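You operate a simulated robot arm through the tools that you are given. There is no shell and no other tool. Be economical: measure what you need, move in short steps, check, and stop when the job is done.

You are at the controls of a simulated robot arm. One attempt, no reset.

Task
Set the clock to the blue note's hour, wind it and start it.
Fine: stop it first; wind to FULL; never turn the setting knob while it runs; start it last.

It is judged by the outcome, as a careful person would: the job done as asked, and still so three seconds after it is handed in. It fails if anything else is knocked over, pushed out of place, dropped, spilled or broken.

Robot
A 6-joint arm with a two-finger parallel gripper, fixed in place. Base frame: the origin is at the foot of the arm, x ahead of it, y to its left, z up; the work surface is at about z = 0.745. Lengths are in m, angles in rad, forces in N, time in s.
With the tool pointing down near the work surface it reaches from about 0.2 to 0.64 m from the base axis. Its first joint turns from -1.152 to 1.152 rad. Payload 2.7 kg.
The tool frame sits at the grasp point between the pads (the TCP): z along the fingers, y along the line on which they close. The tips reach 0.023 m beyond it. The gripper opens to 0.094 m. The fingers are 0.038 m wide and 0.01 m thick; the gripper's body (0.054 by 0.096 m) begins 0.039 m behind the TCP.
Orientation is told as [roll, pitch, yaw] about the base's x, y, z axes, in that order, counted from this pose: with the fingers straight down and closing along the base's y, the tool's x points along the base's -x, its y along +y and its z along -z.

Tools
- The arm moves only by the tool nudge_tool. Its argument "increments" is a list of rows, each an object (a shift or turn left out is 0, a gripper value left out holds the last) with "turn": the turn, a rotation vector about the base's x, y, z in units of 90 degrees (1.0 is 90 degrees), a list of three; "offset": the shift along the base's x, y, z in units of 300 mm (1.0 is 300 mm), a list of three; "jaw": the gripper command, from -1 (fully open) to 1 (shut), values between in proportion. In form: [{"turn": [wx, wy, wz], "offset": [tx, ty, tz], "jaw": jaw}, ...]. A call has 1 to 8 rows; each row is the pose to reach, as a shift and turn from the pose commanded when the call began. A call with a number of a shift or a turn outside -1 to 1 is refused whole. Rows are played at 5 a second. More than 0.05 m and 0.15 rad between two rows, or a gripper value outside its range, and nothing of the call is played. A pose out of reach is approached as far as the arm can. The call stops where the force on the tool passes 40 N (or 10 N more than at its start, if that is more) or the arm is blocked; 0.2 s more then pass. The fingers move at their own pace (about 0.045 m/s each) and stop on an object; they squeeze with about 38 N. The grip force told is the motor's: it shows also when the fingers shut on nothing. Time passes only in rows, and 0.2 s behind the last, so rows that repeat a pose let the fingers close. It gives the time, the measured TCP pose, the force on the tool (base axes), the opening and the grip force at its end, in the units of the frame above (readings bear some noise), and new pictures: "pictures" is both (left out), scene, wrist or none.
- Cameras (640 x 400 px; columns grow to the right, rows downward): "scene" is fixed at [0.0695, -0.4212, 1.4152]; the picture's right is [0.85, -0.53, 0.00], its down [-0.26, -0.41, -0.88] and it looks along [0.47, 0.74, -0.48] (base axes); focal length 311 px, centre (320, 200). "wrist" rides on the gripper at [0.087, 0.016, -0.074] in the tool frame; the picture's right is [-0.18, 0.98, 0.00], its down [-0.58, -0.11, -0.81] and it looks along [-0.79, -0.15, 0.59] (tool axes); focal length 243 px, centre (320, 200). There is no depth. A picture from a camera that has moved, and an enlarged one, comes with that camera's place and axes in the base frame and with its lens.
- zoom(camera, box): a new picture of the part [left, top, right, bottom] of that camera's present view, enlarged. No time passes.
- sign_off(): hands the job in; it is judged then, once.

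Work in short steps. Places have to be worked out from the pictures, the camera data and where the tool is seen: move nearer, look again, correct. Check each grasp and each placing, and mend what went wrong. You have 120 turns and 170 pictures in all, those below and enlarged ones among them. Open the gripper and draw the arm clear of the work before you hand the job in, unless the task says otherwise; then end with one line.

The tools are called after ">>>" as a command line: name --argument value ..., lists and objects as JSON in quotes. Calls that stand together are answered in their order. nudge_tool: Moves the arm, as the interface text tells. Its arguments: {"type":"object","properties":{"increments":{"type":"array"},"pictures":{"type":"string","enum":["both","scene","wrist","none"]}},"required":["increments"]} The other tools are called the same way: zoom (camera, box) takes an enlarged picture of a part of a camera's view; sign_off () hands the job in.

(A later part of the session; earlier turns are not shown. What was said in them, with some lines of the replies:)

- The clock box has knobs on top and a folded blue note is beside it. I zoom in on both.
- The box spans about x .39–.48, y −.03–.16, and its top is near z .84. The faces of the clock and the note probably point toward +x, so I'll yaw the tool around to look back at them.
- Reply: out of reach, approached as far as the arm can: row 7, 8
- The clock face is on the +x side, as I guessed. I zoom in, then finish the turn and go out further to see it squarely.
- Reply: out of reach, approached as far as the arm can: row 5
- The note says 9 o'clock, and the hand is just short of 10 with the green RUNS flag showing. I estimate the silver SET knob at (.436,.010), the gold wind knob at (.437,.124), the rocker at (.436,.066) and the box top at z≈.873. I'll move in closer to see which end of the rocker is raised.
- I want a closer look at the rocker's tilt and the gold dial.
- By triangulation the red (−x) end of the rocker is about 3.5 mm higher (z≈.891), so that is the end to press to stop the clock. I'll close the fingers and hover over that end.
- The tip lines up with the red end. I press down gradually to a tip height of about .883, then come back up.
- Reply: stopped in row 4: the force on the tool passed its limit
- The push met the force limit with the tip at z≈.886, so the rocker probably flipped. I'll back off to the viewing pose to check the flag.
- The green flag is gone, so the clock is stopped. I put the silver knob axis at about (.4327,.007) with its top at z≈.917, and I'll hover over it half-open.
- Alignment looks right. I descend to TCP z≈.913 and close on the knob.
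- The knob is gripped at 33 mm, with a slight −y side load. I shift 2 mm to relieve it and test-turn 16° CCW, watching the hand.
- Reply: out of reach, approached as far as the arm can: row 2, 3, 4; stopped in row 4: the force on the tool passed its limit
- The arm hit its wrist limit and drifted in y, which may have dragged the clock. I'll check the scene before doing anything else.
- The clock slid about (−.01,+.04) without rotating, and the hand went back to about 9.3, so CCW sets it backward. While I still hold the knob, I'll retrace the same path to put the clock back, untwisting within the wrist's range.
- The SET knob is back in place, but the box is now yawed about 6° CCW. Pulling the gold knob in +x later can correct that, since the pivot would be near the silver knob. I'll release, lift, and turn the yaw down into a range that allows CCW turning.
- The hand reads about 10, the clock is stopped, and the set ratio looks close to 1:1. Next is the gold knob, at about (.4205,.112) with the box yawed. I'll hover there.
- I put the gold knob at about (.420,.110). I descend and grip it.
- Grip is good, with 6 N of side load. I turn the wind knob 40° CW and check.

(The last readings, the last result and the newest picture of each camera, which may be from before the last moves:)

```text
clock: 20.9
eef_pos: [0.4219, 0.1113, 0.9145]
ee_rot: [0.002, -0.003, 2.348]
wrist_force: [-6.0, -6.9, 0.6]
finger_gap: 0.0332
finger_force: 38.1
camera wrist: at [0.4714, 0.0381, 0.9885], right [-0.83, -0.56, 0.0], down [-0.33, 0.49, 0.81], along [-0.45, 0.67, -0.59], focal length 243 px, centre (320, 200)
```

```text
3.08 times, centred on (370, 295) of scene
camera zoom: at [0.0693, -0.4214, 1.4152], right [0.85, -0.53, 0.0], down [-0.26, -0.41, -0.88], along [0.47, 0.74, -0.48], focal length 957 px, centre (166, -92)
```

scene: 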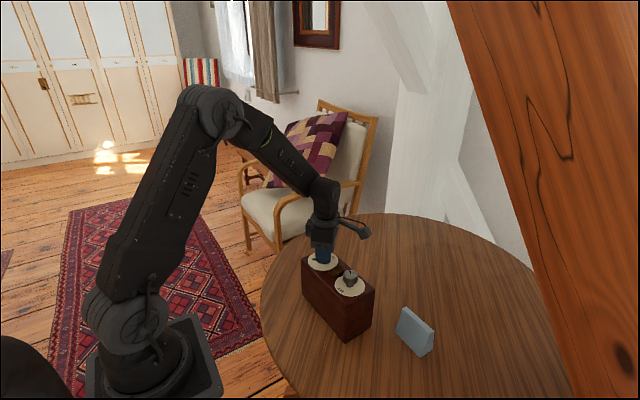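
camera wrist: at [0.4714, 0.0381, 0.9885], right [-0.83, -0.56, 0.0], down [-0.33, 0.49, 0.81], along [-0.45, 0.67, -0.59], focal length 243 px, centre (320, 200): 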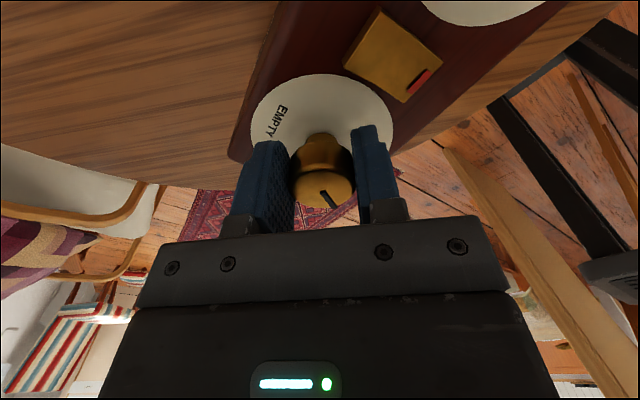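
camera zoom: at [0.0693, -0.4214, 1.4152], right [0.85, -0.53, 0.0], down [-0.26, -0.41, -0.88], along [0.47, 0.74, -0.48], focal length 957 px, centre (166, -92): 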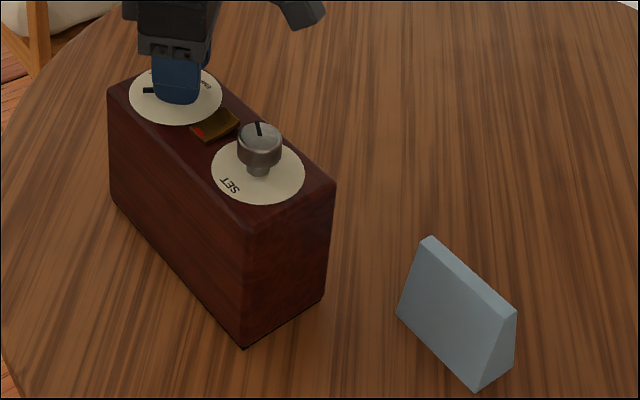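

The knob winds, and the box followed slightly CW, which is the direction I wanted. I continue winding another 35°.

>>> nudge_tool --increments '[{"turn": [0, 0, -0.07], "jaw": 1}, {"turn": [0, 0, -0.14], "jaw": 1}, {"turn": [0, 0, -0.21], "jaw": 1}, {"turn": [0, 0, -0.28], "jaw": 1}, {"turn": [0, 0, -0.35], "jaw": 1}, {"turn": [0, 0, -0.4], "jaw": 1}]' --pictures "both"

>>> zoom --camera "scene" --box '[290, 230, 450, 360]'

>>> zoom --camera "wrist" --box '[220, 20, 420, 220]'

```text
clock: 22.3
eef_pos: [0.4216, 0.1105, 0.9147]
ee_rot: [0.005, -0.004, 1.721]
wrist_force: [0.9, -2.7, 1.6]
finger_gap: 0.0332
finger_force: 38.4
camera wrist: at [0.4197, 0.0235, 0.9886], right [-1.0, 0.03, 0.0], down [0.02, 0.59, 0.81], along [0.03, 0.81, -0.59], focal length 243 px, centre (320, 200)
```

scene: 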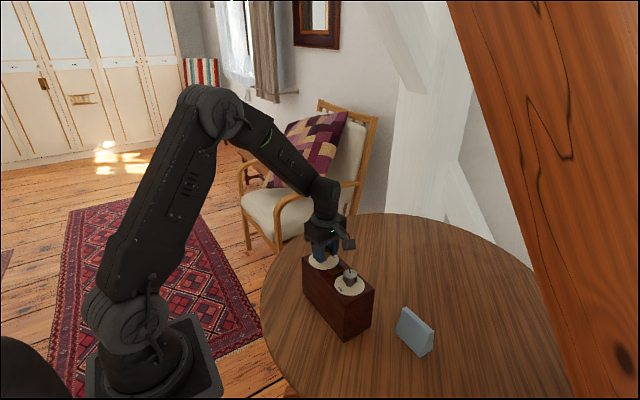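
wrist: 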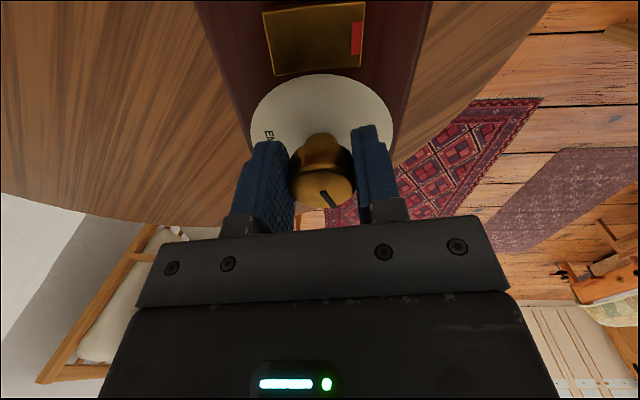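

```text
3.08 times, centred on (370, 295) of scene
camera zoom: at [0.0697, -0.4212, 1.4152], right [0.85, -0.53, 0.0], down [-0.26, -0.41, -0.88], along [0.47, 0.74, -0.48], focal length 957 px, centre (166, -92)
```

zoom: 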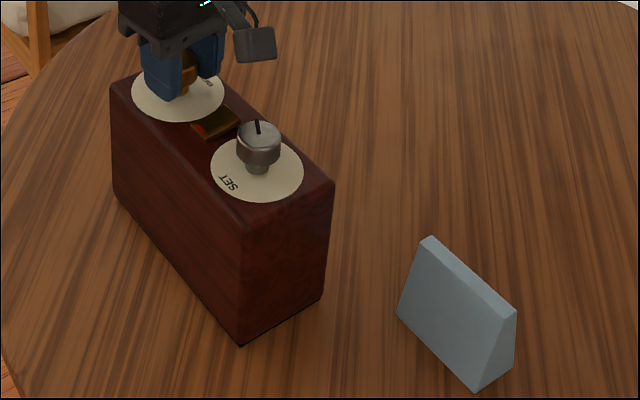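

```text
2.00 times, centred on (320, 120) of wrist
camera zoom: at [0.4197, 0.0235, 0.9886], right [-1.0, 0.03, 0.0], down [0.02, 0.59, 0.81], along [0.03, 0.81, -0.59], focal length 485 px, centre (320, 360)
```

zoom: 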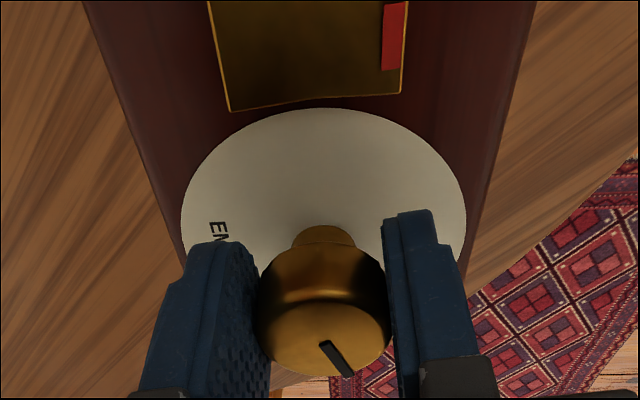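

The cap mark is about 20–25° short of FULL (+y). I turn another 16° and look.

>>> nudge_tool --increments '[{"turn": [0, 0, -0.06], "jaw": 1}, {"turn": [0, 0, -0.12], "jaw": 1}, {"turn": [0, 0, -0.18], "jaw": 1}]' --pictures "wrist"

>>> zoom --camera "wrist" --box '[220, 20, 420, 220]'

>>> zoom --camera "scene" --box '[290, 230, 450, 360]'

```text
clock: 23.1
eef_pos: [0.4207, 0.1124, 0.9151]
ee_rot: [0.003, -0.003, 1.439]
wrist_force: [-0.8, 2.1, -0.6]
finger_gap: 0.033
finger_force: 37.9
camera wrist: at [0.3952, 0.0278, 0.9888], right [-0.95, 0.31, 0.0], down [0.19, 0.56, 0.81], along [0.25, 0.77, -0.59], focal length 243 px, centre (320, 200)
```

wrist: 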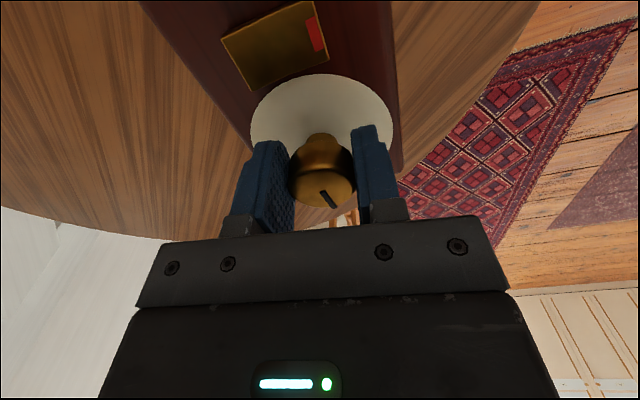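

```text
2.00 times, centred on (320, 120) of wrist
camera zoom: at [0.3952, 0.0278, 0.9888], right [-0.95, 0.31, 0.0], down [0.19, 0.56, 0.81], along [0.25, 0.77, -0.59], focal length 485 px, centre (320, 360)
```

zoom: 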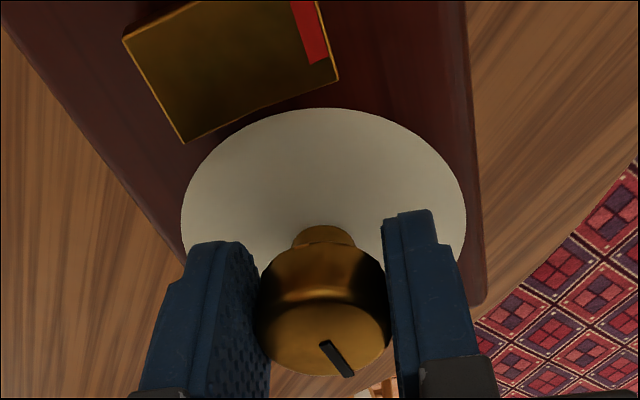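

```text
3.08 times, centred on (370, 295) of scene
camera zoom: at [0.0697, -0.4211, 1.4152], right [0.85, -0.53, 0.0], down [-0.26, -0.41, -0.88], along [0.47, 0.74, -0.48], focal length 957 px, centre (166, -92)
```

zoom: 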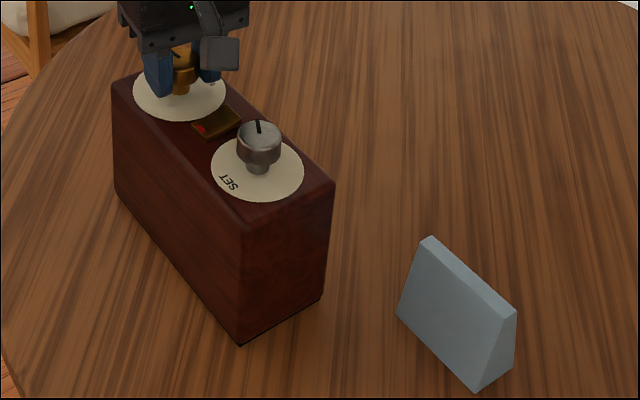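

The box yaw is back and it now sits only about 7 mm off in x. I release and lift to compare the pointer with the FULL mark.

>>> nudge_tool --increments '[{"jaw": 0}, {"jaw": 0}, {"offset": [0, 0, 0.1], "jaw": 0}, {"offset": [0, 0, 0.2], "jaw": 0}, {"offset": [0, -0.1, 0.3], "jaw": 0}, {"offset": [0, -0.15, 0.4], "jaw": 0}]' --pictures "both"

>>> zoom --camera "scene" --box '[300, 235, 380, 305]'

>>> zoom --camera "wrist" --box '[250, 20, 400, 130]'

```text
clock: 24.5
eef_pos: [0.4194, 0.0679, 1.0358]
ee_rot: [0.003, -0.004, 1.442]
wrist_force: [0.3, 0.3, 0.5]
finger_gap: 0.0472
finger_force: 0.0
camera wrist: at [0.3927, -0.0157, 1.1098], right [-0.95, 0.31, 0.0], down [0.18, 0.56, 0.81], along [0.25, 0.77, -0.59], focal length 243 px, centre (320, 200)
```

scene: 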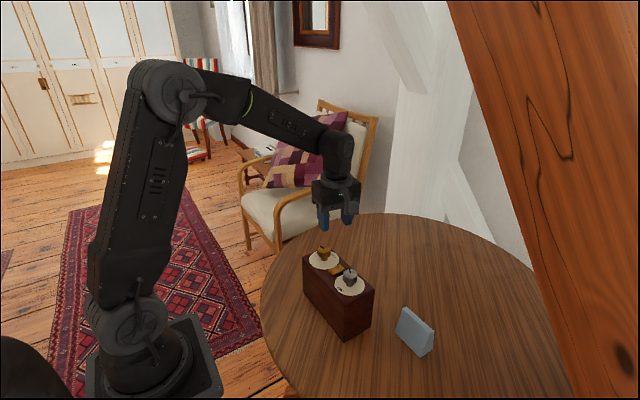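
wrist: 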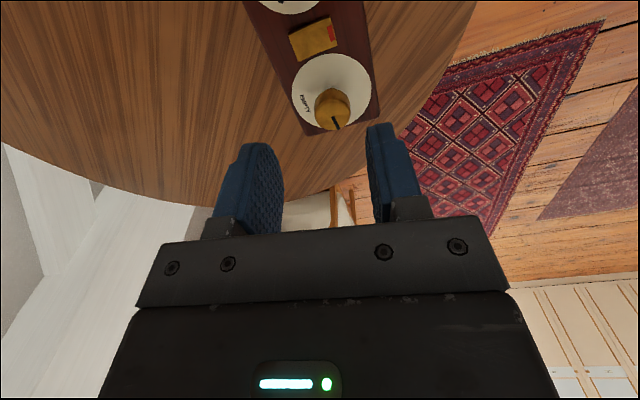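

```text
5.71 times, centred on (340, 270) of scene
camera zoom: at [0.0695, -0.4212, 1.4152], right [0.85, -0.53, 0.0], down [-0.26, -0.41, -0.88], along [0.47, 0.74, -0.48], focal length 1777 px, centre (206, -200)
```

zoom: 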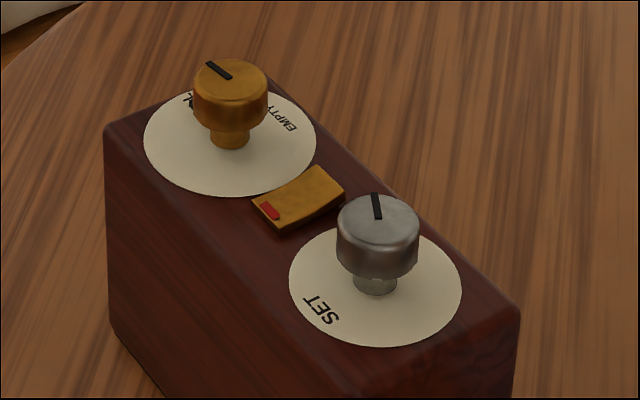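

```text
3.64 times, centred on (325, 75) of wrist
camera zoom: at [0.3927, -0.0157, 1.1098], right [-0.95, 0.31, 0.0], down [0.18, 0.56, 0.81], along [0.25, 0.77, -0.59], focal length 882 px, centre (302, 654)
```

zoom: 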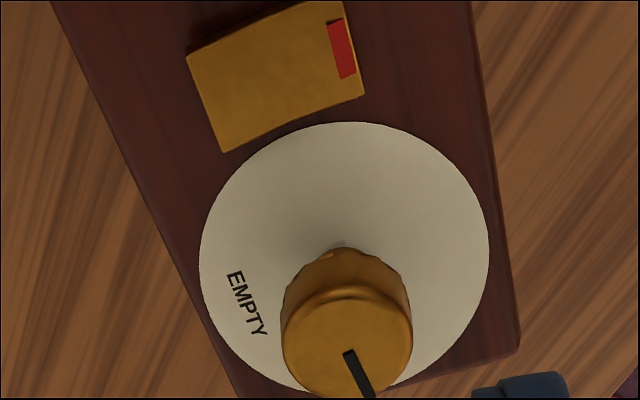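

FULL is hidden behind the knob from here, so I'll check winding later from the +x side. Next is SET: the silver knob is at about (.4264,.0065), and I hover with the fingers closing along x.

>>> nudge_tool --increments '[{"offset": [0.01, -0.1, 0]}, {"offset": [0.0233, -0.2047, 0]}, {"offset": [0.0233, -0.2047, -0.12]}, {"offset": [0.0233, -0.2047, -0.233]}, {"offset": [0.0233, -0.2047, -0.233]}]' --pictures "wrist"

>>> zoom --camera "scene" --box '[300, 220, 412, 290]'

>>> zoom --camera "wrist" --box '[240, 50, 400, 150]'

```text
clock: 25.7
eef_pos: [0.4298, 0.0027, 0.9616]
ee_rot: [0.002, -0.003, 1.442]
wrist_force: [0.0, 0.0, 0.1]
finger_gap: 0.0468
finger_force: 0.0
camera wrist: at [0.4014, -0.0805, 1.035], right [-0.95, 0.31, 0.0], down [0.18, 0.56, 0.81], along [0.25, 0.77, -0.59], focal length 243 px, centre (320, 200)
```

wrist: 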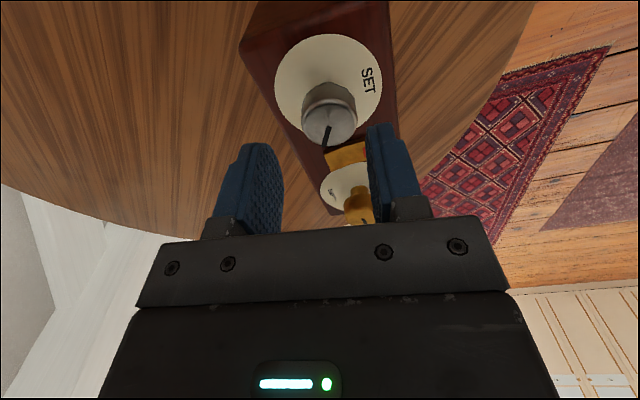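

```text
5.71 times, centred on (356, 255) of scene
camera zoom: at [0.0695, -0.4212, 1.4152], right [0.85, -0.53, 0.0], down [-0.26, -0.41, -0.88], along [0.47, 0.74, -0.48], focal length 1777 px, centre (114, -114)
```

zoom: 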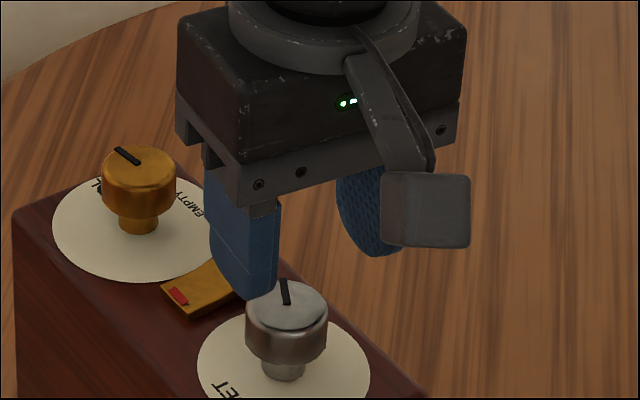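

```text
4.00 times, centred on (320, 100) of wrist
camera zoom: at [0.4014, -0.0805, 1.035], right [-0.95, 0.31, 0.0], down [0.18, 0.56, 0.81], along [0.25, 0.77, -0.59], focal length 970 px, centre (320, 600)
```

zoom: 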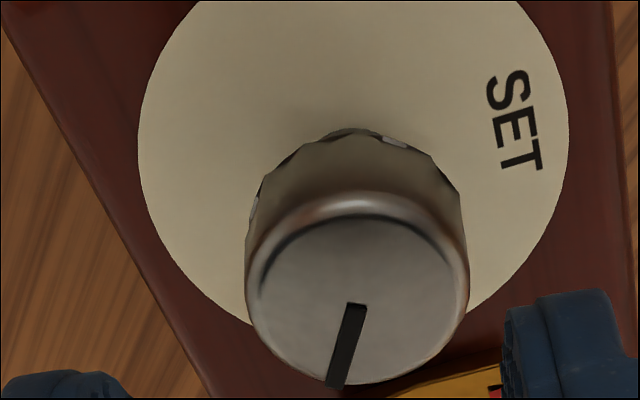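

The silver knob is at about (.425,.006). I descend and grip.

>>> nudge_tool --increments '[{"offset": [-0.016, 0.011, -0.08]}, {"offset": [-0.016, 0.011, -0.158]}, {"offset": [-0.016, 0.011, -0.158], "jaw": 0.5}, {"offset": [-0.016, 0.011, -0.158], "jaw": 1}, {"offset": [-0.016, 0.011, -0.158], "jaw": 1}]' --pictures "wrist"

>>> zoom --camera "wrist" --box '[220, 70, 420, 220]'

```text
clock: 26.9
eef_pos: [0.4255, 0.0073, 0.9162]
ee_rot: [0.006, -0.004, 1.443]
wrist_force: [-9.0, 2.6, 3.8]
finger_gap: 0.0334
finger_force: 38.4
camera wrist: at [0.3984, -0.076, 0.9898], right [-0.95, 0.31, 0.01], down [0.19, 0.56, 0.81], along [0.25, 0.77, -0.59], focal length 243 px, centre (320, 200)
```

wrist: 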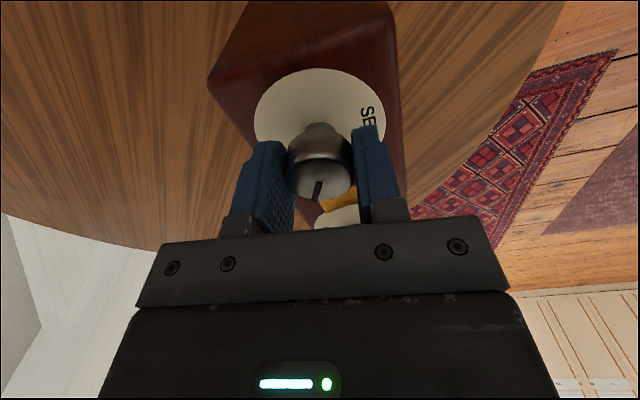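

```text
2.67 times, centred on (320, 145) of wrist
camera zoom: at [0.3984, -0.076, 0.9898], right [-0.95, 0.31, 0.01], down [0.19, 0.56, 0.81], along [0.25, 0.77, -0.59], focal length 647 px, centre (320, 347)
```

zoom: 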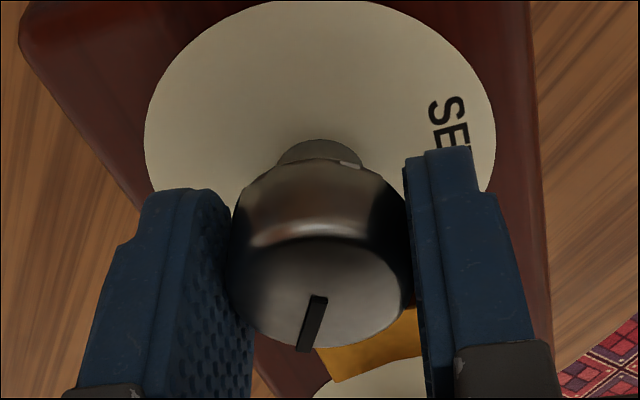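

Gripped. I turn 24° CCW at the same centre.

>>> nudge_tool --increments '[{"turn": [0, 0, 0.055], "jaw": 1}, {"turn": [0, 0, 0.11], "jaw": 1}, {"turn": [0, 0, 0.165], "jaw": 1}, {"turn": [0, 0, 0.22], "jaw": 1}, {"turn": [0, 0, 0.27], "jaw": 1}]' --pictures "wrist"

>>> zoom --camera "scene" --box '[290, 230, 450, 360]'

```text
clock: 28.1
eef_pos: [0.4228, 0.0073, 0.9174]
ee_rot: [0.006, -0.004, 1.867]
wrist_force: [-0.8, 0.2, -0.5]
finger_gap: 0.0333
finger_force: 38.0
camera wrist: at [0.4337, -0.0793, 0.9911], right [-0.99, -0.11, 0.01], down [-0.06, 0.59, 0.81], along [-0.09, 0.8, -0.59], focal length 243 px, centre (320, 200)
```

wrist: 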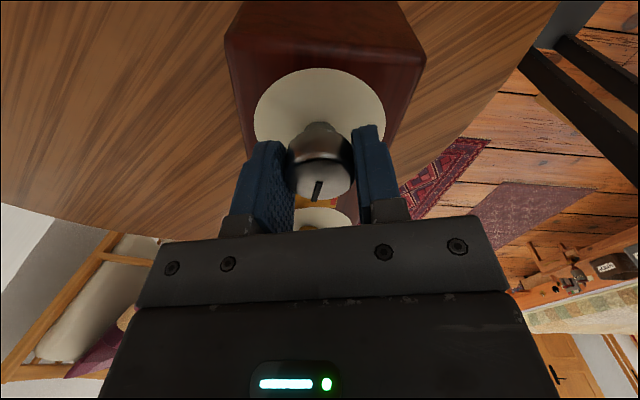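

```text
3.08 times, centred on (370, 295) of scene
camera zoom: at [0.0697, -0.4212, 1.4152], right [0.85, -0.53, 0.0], down [-0.26, -0.41, -0.88], along [0.47, 0.74, -0.48], focal length 957 px, centre (166, -92)
```

zoom: 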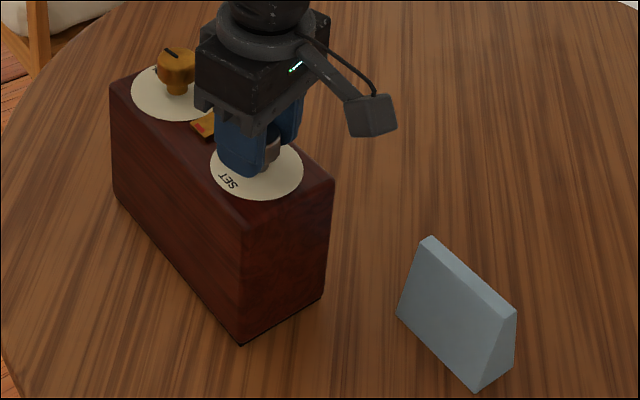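

The box held still. I release and lift, then swing to the +x side to view the face.

>>> nudge_tool --increments '[{"jaw": 0}, {"jaw": 0}, {"offset": [0, 0, 0.1], "jaw": 0}, {"offset": [0, 0, 0.22], "jaw": 0}, {"offset": [0.1, 0.05, 0.27], "jaw": 0}, {"offset": [0.2, 0.1, 0.27], "jaw": 0}, {"offset": [0.3, 0.15, 0.27], "jaw": 0}, {"offset": [0.4, 0.2, 0.27], "jaw": 0}]' --pictures "none"

>>> nudge_tool --increments '[{"turn": [0, 0, 0.09], "offset": [0.01, 0, 0]}, {"turn": [0, 0, 0.18], "offset": [0.02, 0, 0]}, {"turn": [0, 0, 0.27], "offset": [0.03, 0, 0]}, {"turn": [0, 0, 0.36], "offset": [0.04, 0, 0]}, {"turn": [0, 0, 0.45], "offset": [0.05, 0, 0]}, {"turn": [0, 0, 0.54], "offset": [0.06, 0, 0]}, {"turn": [0, 0, 0.63], "offset": [0.06, 0, 0]}, {"turn": [0, 0, 0.71], "offset": [0.06, 0, 0]}]' --pictures "wrist"

>>> zoom --camera "wrist" --box '[220, 30, 430, 210]'

```text
clock: 29.9
eef_pos: [0.5448, 0.0688, 0.9993]
ee_rot: [0.002, -0.003, 1.863]
wrist_force: [0.6, -0.6, -0.7]
finger_gap: 0.0466
finger_force: 0.1
```

```text
clock: 31.7
eef_pos: [0.5618, 0.067, 0.9968]
ee_rot: [0.004, -0.004, 2.982]
wrist_force: [-0.1, 0.0, -0.2]
finger_gap: 0.0471
finger_force: 0.0
camera wrist: at [0.6444, 0.0381, 1.0719], right [-0.34, -0.94, 0.0], down [-0.55, 0.2, 0.81], along [-0.76, 0.27, -0.59], focal length 243 px, centre (320, 200)
```

wrist: 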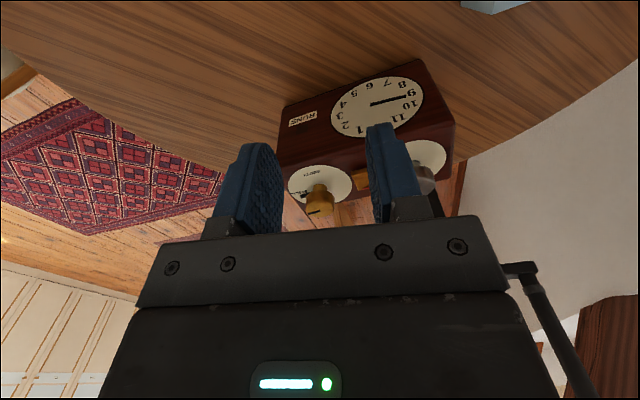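

```text
2.22 times, centred on (325, 120) of wrist
camera zoom: at [0.6444, 0.0381, 1.0719], right [-0.34, -0.94, 0.0], down [-0.55, 0.2, 0.81], along [-0.76, 0.27, -0.59], focal length 539 px, centre (309, 378)
```

zoom: 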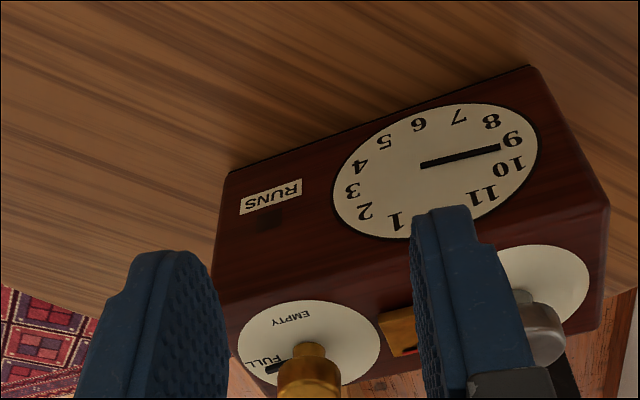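

>>> zoom --camera "wrist" --box '[320, 70, 440, 145]'

>>> zoom --camera "wrist" --box '[280, 155, 370, 220]'

```text
5.33 times, centred on (380, 108) of wrist
camera zoom: at [0.6444, 0.0381, 1.0719], right [-0.34, -0.94, 0.0], down [-0.55, 0.2, 0.81], along [-0.76, 0.27, -0.59], focal length 1294 px, centre (0, 693)
```

zoom: 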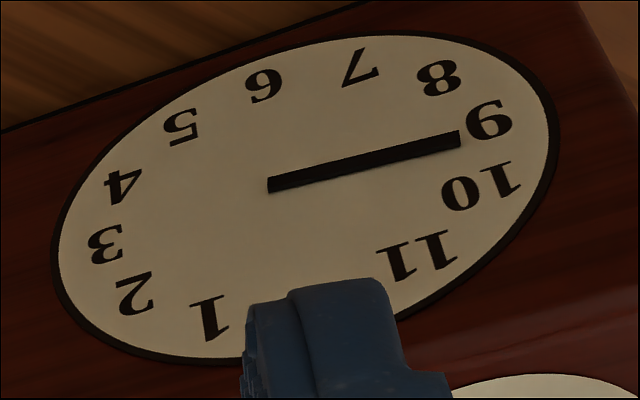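

```text
6.15 times, centred on (325, 188) of wrist
camera zoom: at [0.6444, 0.0381, 1.0719], right [-0.34, -0.94, 0.0], down [-0.55, 0.2, 0.81], along [-0.76, 0.27, -0.59], focal length 1493 px, centre (289, 277)
```

zoom: 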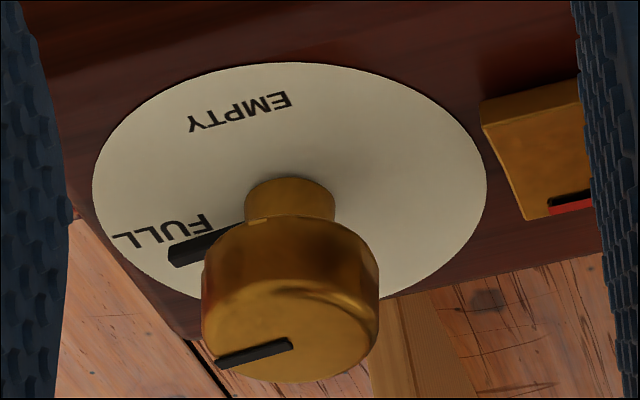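

The hand reads about 9.2 (6–7° more CCW needed), so the ratio is 1:1. The wind pointer sits at FULL. I regrasp SET at a lower yaw.

>>> nudge_tool --increments '[{"turn": [0, 0, -0.06], "offset": [-0.1, -0.05, 0]}, {"turn": [0, 0, -0.12], "offset": [-0.2, -0.1, 0]}, {"turn": [0, 0, -0.18], "offset": [-0.3, -0.15, 0]}, {"turn": [0, 0, -0.26], "offset": [-0.4, -0.2, 0]}, {"turn": [0, 0, -0.26], "offset": [-0.461, -0.2, -0.06]}, {"turn": [0, 0, -0.26], "offset": [-0.461, -0.2, -0.1]}, {"turn": [0, 0, -0.26], "offset": [-0.461, -0.2, -0.1]}]' --pictures "wrist"

>>> zoom --camera "wrist" --box '[220, 50, 420, 175]'

```text
clock: 33.3
eef_pos: [0.4233, 0.0062, 0.9654]
ee_rot: [0.002, -0.004, 2.571]
wrist_force: [-0.3, 0.3, 0.2]
finger_gap: 0.047
finger_force: 0.1
camera wrist: at [0.4864, -0.0518, 1.0392], right [-0.69, -0.73, 0.0], down [-0.43, 0.41, 0.81], along [-0.59, 0.55, -0.59], focal length 243 px, centre (320, 200)
```

wrist: 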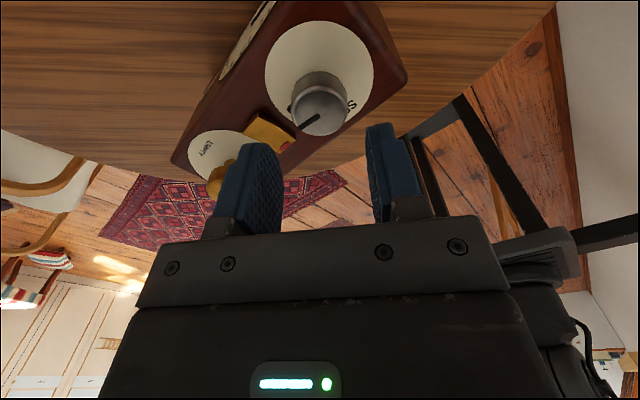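

```text
3.20 times, centred on (320, 112) of wrist
camera zoom: at [0.4864, -0.0518, 1.0392], right [-0.69, -0.73, 0.0], down [-0.43, 0.41, 0.81], along [-0.59, 0.55, -0.59], focal length 776 px, centre (320, 480)
```

zoom: 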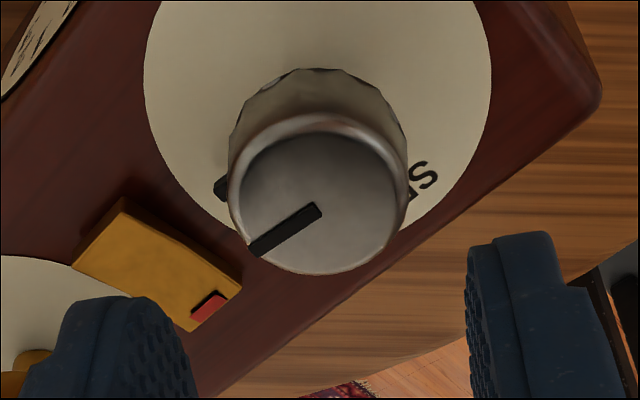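

The knob is centred between the fingers. I descend, grip and turn 6.8° CCW in one call, checking the forces.

>>> nudge_tool --increments '[{"offset": [0, 0.002, -0.08]}, {"offset": [0, 0.002, -0.168]}, {"offset": [0, 0.002, -0.168], "jaw": 0.5}, {"offset": [0, 0.002, -0.168], "jaw": 1}, {"offset": [0, 0.002, -0.168], "jaw": 1}, {"turn": [0, 0, 0.04], "offset": [0, 0.002, -0.168], "jaw": 1}, {"turn": [0, 0, 0.076], "offset": [0, 0.002, -0.168], "jaw": 1}, {"turn": [0, 0, 0.076], "offset": [0, 0.002, -0.168], "jaw": 1}]' --pictures "wrist"

```text
clock: 35.1
eef_pos: [0.4231, 0.0089, 0.9163]
ee_rot: [0.004, -0.005, 2.693]
wrist_force: [-1.7, -2.7, -0.7]
finger_gap: 0.033
finger_force: 38.4
camera wrist: at [0.4942, -0.0428, 0.9901], right [-0.59, -0.81, 0.0], down [-0.47, 0.35, 0.81], along [-0.65, 0.48, -0.59], focal length 243 px, centre (320, 200)
```

wrist: 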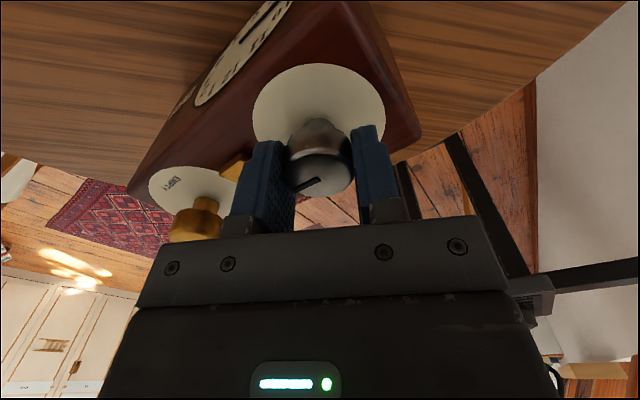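

Now I release and go to the view pose, with a steeper view that takes in the gold dial too.

>>> nudge_tool --increments '[{"jaw": 0}, {"jaw": 0}, {"offset": [0, 0, 0.1], "jaw": 0}, {"offset": [0, 0, 0.22], "jaw": 0}, {"turn": [0, 0, 0.07], "offset": [0.1, 0.05, 0.27], "jaw": -0.5}, {"turn": [0, 0, 0.14], "offset": [0.2, 0.1, 0.27], "jaw": -1}, {"turn": [0, 0, 0.2], "offset": [0.31, 0.15, 0.27], "jaw": -1}, {"turn": [0, 0, 0.24], "offset": [0.44, 0.15, 0.27], "jaw": -1}]' --pictures "wrist"

>>> zoom --camera "wrist" --box '[310, 60, 430, 135]'

>>> zoom --camera "wrist" --box '[250, 140, 370, 230]'

```text
clock: 36.9
eef_pos: [0.5578, 0.0504, 0.997]
ee_rot: [0.001, -0.002, 3.07]
wrist_force: [0.1, 0.1, 0.5]
finger_gap: 0.0939
finger_force: 0.0
camera wrist: at [0.6433, 0.0295, 1.0711], right [-0.25, -0.97, 0.0], down [-0.57, 0.15, 0.81], along [-0.78, 0.2, -0.59], focal length 243 px, centre (320, 200)
```

wrist: 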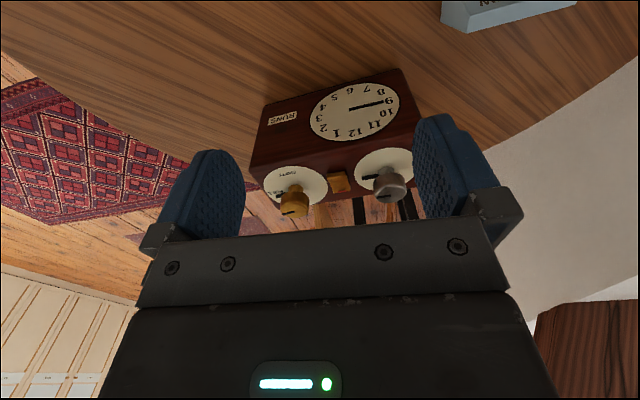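

```text
5.33 times, centred on (370, 98) of wrist
camera zoom: at [0.6433, 0.0295, 1.0711], right [-0.25, -0.97, 0.0], down [-0.57, 0.15, 0.81], along [-0.78, 0.2, -0.59], focal length 1294 px, centre (53, 747)
```

zoom: 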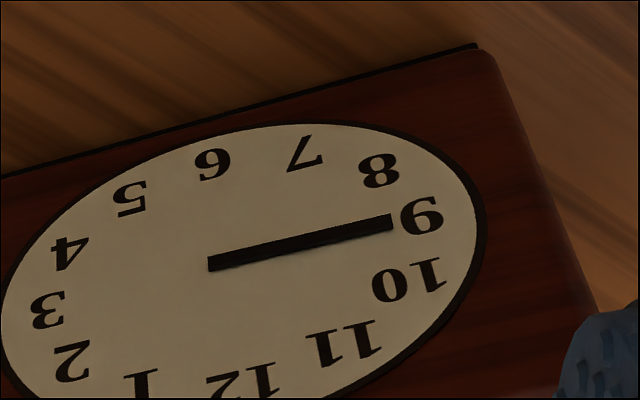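

```text
4.44 times, centred on (310, 185) of wrist
camera zoom: at [0.6433, 0.0295, 1.0711], right [-0.25, -0.97, 0.0], down [-0.57, 0.15, 0.81], along [-0.78, 0.2, -0.59], focal length 1078 px, centre (364, 267)
```

zoom: 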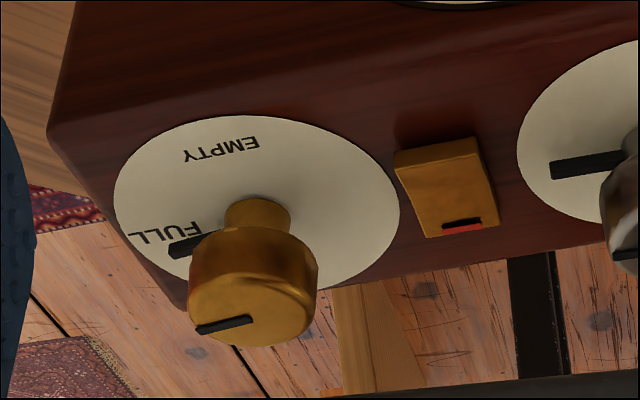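

By projection the hand is about 2–2.5° past 9, and the wind pointer lines up with FULL. I'll do one small trim on the SET knob.

>>> nudge_tool --increments '[{"turn": [0, 0, -0.06], "offset": [-0.1, -0.04, 0], "jaw": 0}, {"turn": [0, 0, -0.12], "offset": [-0.2, -0.08, 0], "jaw": 0}, {"turn": [0, 0, -0.18], "offset": [-0.3, -0.12, 0], "jaw": 0}, {"turn": [0, 0, -0.242], "offset": [-0.4, -0.141, 0], "jaw": 0}, {"turn": [0, 0, -0.242], "offset": [-0.449, -0.141, -0.06], "jaw": 0}, {"turn": [0, 0, -0.242], "offset": [-0.449, -0.141, -0.107], "jaw": 0}, {"turn": [0, 0, -0.242], "offset": [-0.449, -0.141, -0.107], "jaw": 0}]' --pictures "wrist"

```text
clock: 38.5
eef_pos: [0.4225, 0.0112, 0.9677]
ee_rot: [0.003, -0.004, 2.688]
wrist_force: [-0.5, 0.5, 0.0]
finger_gap: 0.0468
finger_force: 0.1
camera wrist: at [0.4928, -0.0411, 1.0414], right [-0.6, -0.8, 0.0], down [-0.47, 0.35, 0.81], along [-0.65, 0.48, -0.59], focal length 243 px, centre (320, 200)
```

wrist: 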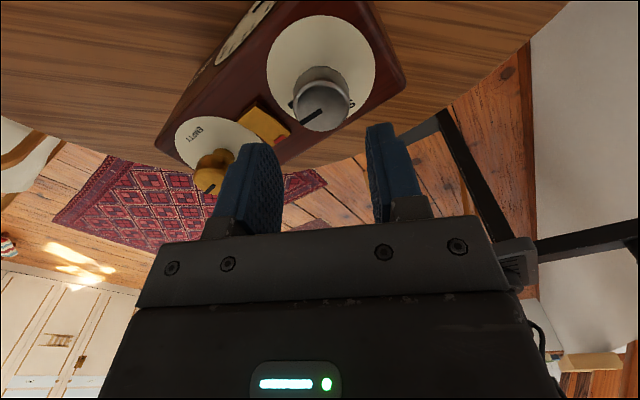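

>>> nudge_tool --increments '[{"offset": [0.002, -0.008, -0.09]}, {"offset": [0.002, -0.008, -0.172]}, {"offset": [0.002, -0.008, -0.172], "jaw": 0.5}, {"offset": [0.002, -0.008, -0.172], "jaw": 1}, {"offset": [0.002, -0.008, -0.172], "jaw": 1}, {"turn": [0, 0, 0.02], "offset": [0.002, -0.008, -0.172], "jaw": 1}, {"turn": [0, 0, 0.036], "offset": [0.002, -0.008, -0.172], "jaw": 1}, {"turn": [0, 0, 0.036], "offset": [0.002, -0.008, -0.172], "jaw": 1}]' --pictures "none"

>>> nudge_tool --increments '[{"jaw": 0}, {"jaw": 0}, {"offset": [0, 0, 0.1], "jaw": 0}, {"offset": [0, 0, 0.22], "jaw": 0}, {"turn": [0, 0, 0.07], "offset": [0.1, 0.05, 0.27], "jaw": -0.5}, {"turn": [0, 0, 0.14], "offset": [0.2, 0.1, 0.27], "jaw": -1}, {"turn": [0, 0, 0.2], "offset": [0.31, 0.15, 0.27], "jaw": -1}, {"turn": [0, 0, 0.24], "offset": [0.44, 0.15, 0.27], "jaw": -1}]' --pictures "wrist"

>>> zoom --camera "wrist" --box '[310, 60, 430, 135]'

```text
clock: 40.3
eef_pos: [0.4216, 0.0098, 0.9153]
ee_rot: [0.003, -0.003, 2.746]
wrist_force: [-1.0, -3.4, -0.3]
finger_gap: 0.033
finger_force: 37.8
```

```text
clock: 42.1
eef_pos: [0.5519, 0.0535, 0.9965]
ee_rot: [0.004, -0.005, 3.123]
wrist_force: [1.1, -0.4, -0.3]
finger_gap: 0.0942
finger_force: 0.1
camera wrist: at [0.6401, 0.0364, 1.0707], right [-0.2, -0.98, 0.0], down [-0.58, 0.12, 0.81], along [-0.79, 0.16, -0.59], focal length 243 px, centre (320, 200)
```

wrist: 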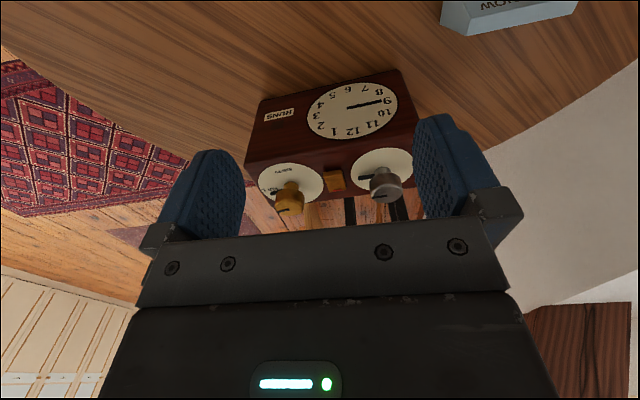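

```text
5.33 times, centred on (370, 98) of wrist
camera zoom: at [0.6401, 0.0364, 1.0707], right [-0.2, -0.98, 0.0], down [-0.58, 0.12, 0.81], along [-0.79, 0.16, -0.59], focal length 1294 px, centre (53, 747)
```

zoom: 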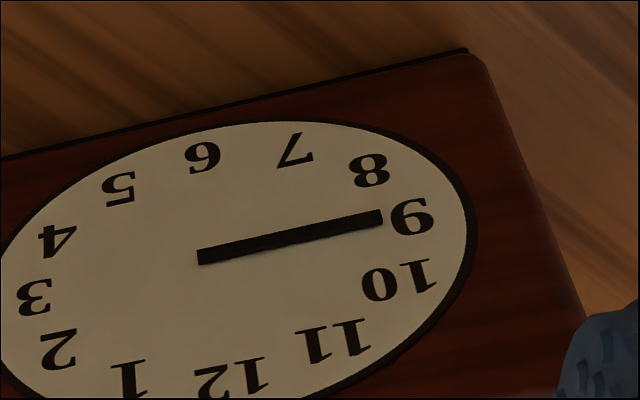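

The hand is now parallel to the 3–9 line, so it's set at 9. I close the fingers and hover over the non-red (+x) end of the rocker at about (.450,.063).

>>> nudge_tool --increments '[{"offset": [0, 0.03, 0], "jaw": 1}, {"offset": [0, 0.032, 0], "jaw": 1}, {"offset": [-0.1, 0.032, 0], "jaw": 1}, {"offset": [-0.2, 0.032, 0], "jaw": 1}, {"offset": [-0.34, 0.032, 0], "jaw": 1}, {"offset": [-0.34, 0.032, -0.1], "jaw": 1}, {"offset": [-0.34, 0.032, -0.155], "jaw": 1}, {"offset": [-0.34, 0.032, -0.155], "jaw": 1}]' --pictures "both"

>>> zoom --camera "scene" --box '[300, 220, 396, 290]'

```text
clock: 43.9
eef_pos: [0.4492, 0.0643, 0.9509]
ee_rot: [0.001, -0.004, 3.122]
wrist_force: [-0.2, 0.5, 0.4]
finger_gap: 0.0
finger_force: 38.3
camera wrist: at [0.5354, 0.0464, 1.0253], right [-0.2, -0.98, 0.0], down [-0.58, 0.12, 0.81], along [-0.79, 0.16, -0.59], focal length 243 px, centre (320, 200)
```

scene: 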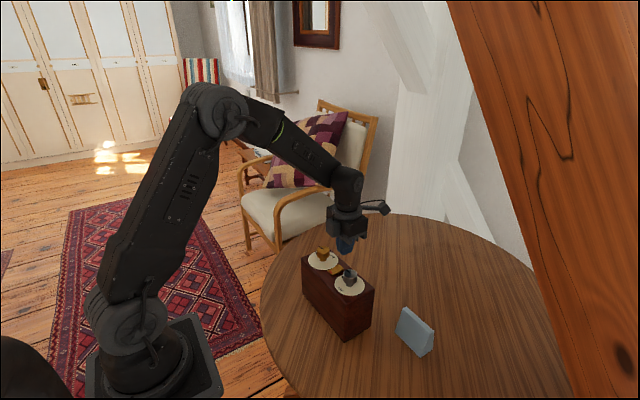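
wrist: 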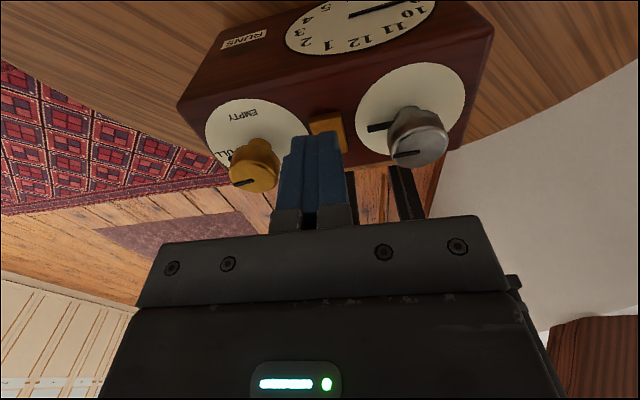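

```text
5.71 times, centred on (348, 255) of scene
camera zoom: at [0.0695, -0.4212, 1.4152], right [0.85, -0.53, 0.0], down [-0.26, -0.41, -0.88], along [0.47, 0.74, -0.48], focal length 1777 px, centre (160, -114)
```

zoom: 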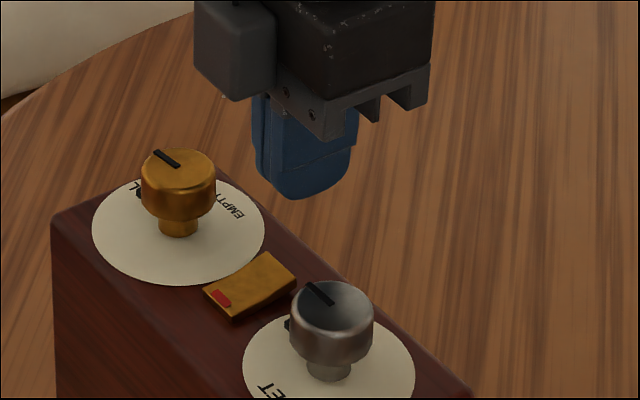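

Position is good, with a 3 mm shift in −y. I press down in small steps.

>>> nudge_tool --increments '[{"offset": [0, -0.01, -0.08], "jaw": 1}, {"offset": [0, -0.01, -0.115], "jaw": 1}, {"offset": [0, -0.01, -0.13], "jaw": 1}, {"offset": [0, -0.01, -0.142], "jaw": 1}, {"offset": [0, -0.01, -0.15], "jaw": 1}]' --pictures "wrist"

```text
clock: 45.1
eef_pos: [0.4511, 0.0609, 0.9097]
ee_rot: [0.003, -0.001, 3.123]
wrist_force: [-0.5, 0.1, 5.1]
finger_gap: 0.0
finger_force: 38.5
stopped in row 5: the force on the tool passed its limit (the readings are from after the stop); the commanded pose is now the measured one
camera wrist: at [0.5375, 0.0435, 0.9835], right [-0.2, -0.98, 0.0], down [-0.58, 0.12, 0.81], along [-0.79, 0.16, -0.59], focal length 243 px, centre (320, 200)
```

wrist: 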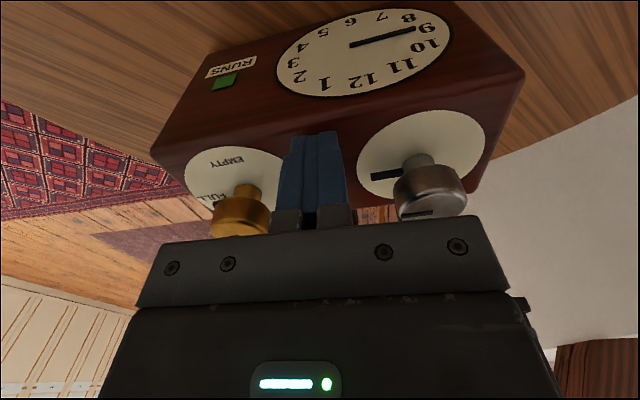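

The green RUNS flag is showing. I raise straight up, open the gripper, retreat and verify.

>>> nudge_tool --increments '[{"offset": [0, 0, 0.1], "jaw": 1}, {"offset": [0, 0, 0.22], "jaw": 1}, {"offset": [0.1, 0, 0.3], "jaw": 1}, {"offset": [0.22, 0, 0.3], "jaw": -1}, {"offset": [0.36, -0.01, 0.3], "jaw": -1}, {"offset": [0.36, -0.01, 0.32], "jaw": -1}, {"offset": [0.36, -0.01, 0.32], "jaw": -1}]' --pictures "both"

>>> zoom --camera "wrist" --box '[240, 50, 440, 220]'

>>> zoom --camera "scene" --box '[290, 230, 450, 360]'

```text
clock: 46.7
eef_pos: [0.5609, 0.0553, 1.0046]
ee_rot: [0.003, -0.002, 3.124]
wrist_force: [-1.1, 0.4, -0.6]
finger_gap: 0.0868
finger_force: 0.1
camera wrist: at [0.6471, 0.0386, 1.0784], right [-0.2, -0.98, 0.0], down [-0.58, 0.12, 0.81], along [-0.79, 0.16, -0.59], focal length 243 px, centre (320, 200)
```

scene: 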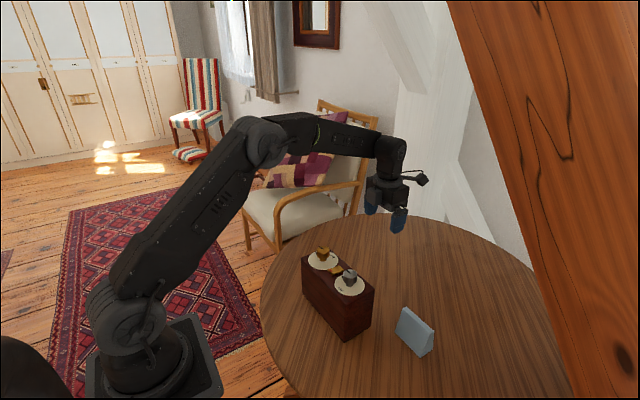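
wrist: 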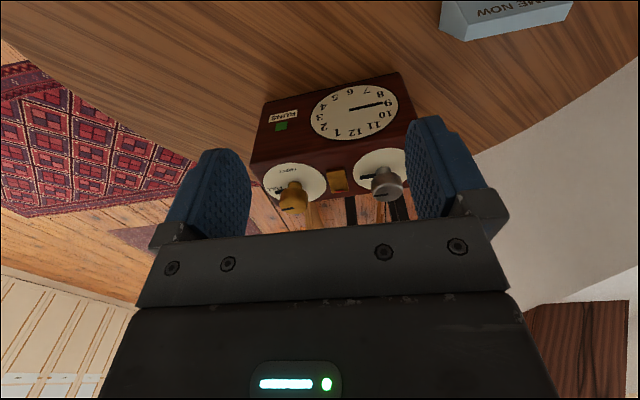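

```text
2.35 times, centred on (340, 135) of wrist
camera zoom: at [0.6471, 0.0386, 1.0784], right [-0.2, -0.98, 0.0], down [-0.58, 0.12, 0.81], along [-0.79, 0.16, -0.59], focal length 571 px, centre (273, 353)
```

zoom: 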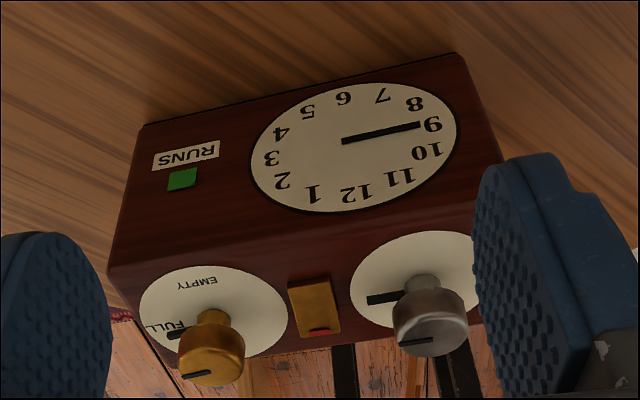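

```text
3.08 times, centred on (370, 295) of scene
camera zoom: at [0.0695, -0.4212, 1.4152], right [0.85, -0.53, 0.0], down [-0.26, -0.41, -0.88], along [0.47, 0.74, -0.48], focal length 957 px, centre (166, -92)
```

zoom: 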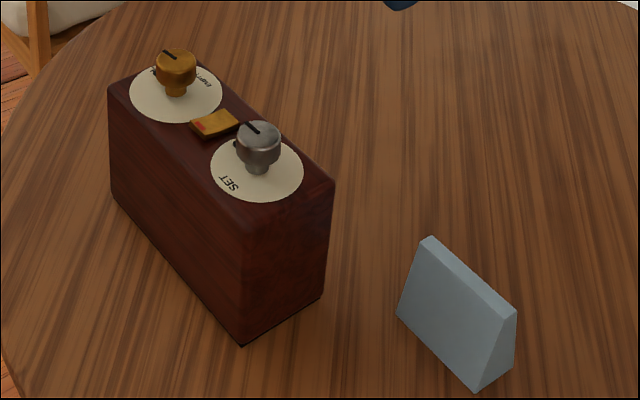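

The clock is running at 9, the wind pointer is at FULL, the note is untouched, and the gripper is open and clear. I hand in.

>>> sign_off

```text
The job is handed in.
```

The clock was stopped first, wound to FULL, set to 9 o'clock as the blue note says, and then started; the green RUNS flag is showing. While I was setting it, the wrist hit its limit and dragged the clock about 4 cm. I slid it back, and it now sits about 7 mm from its starting place.
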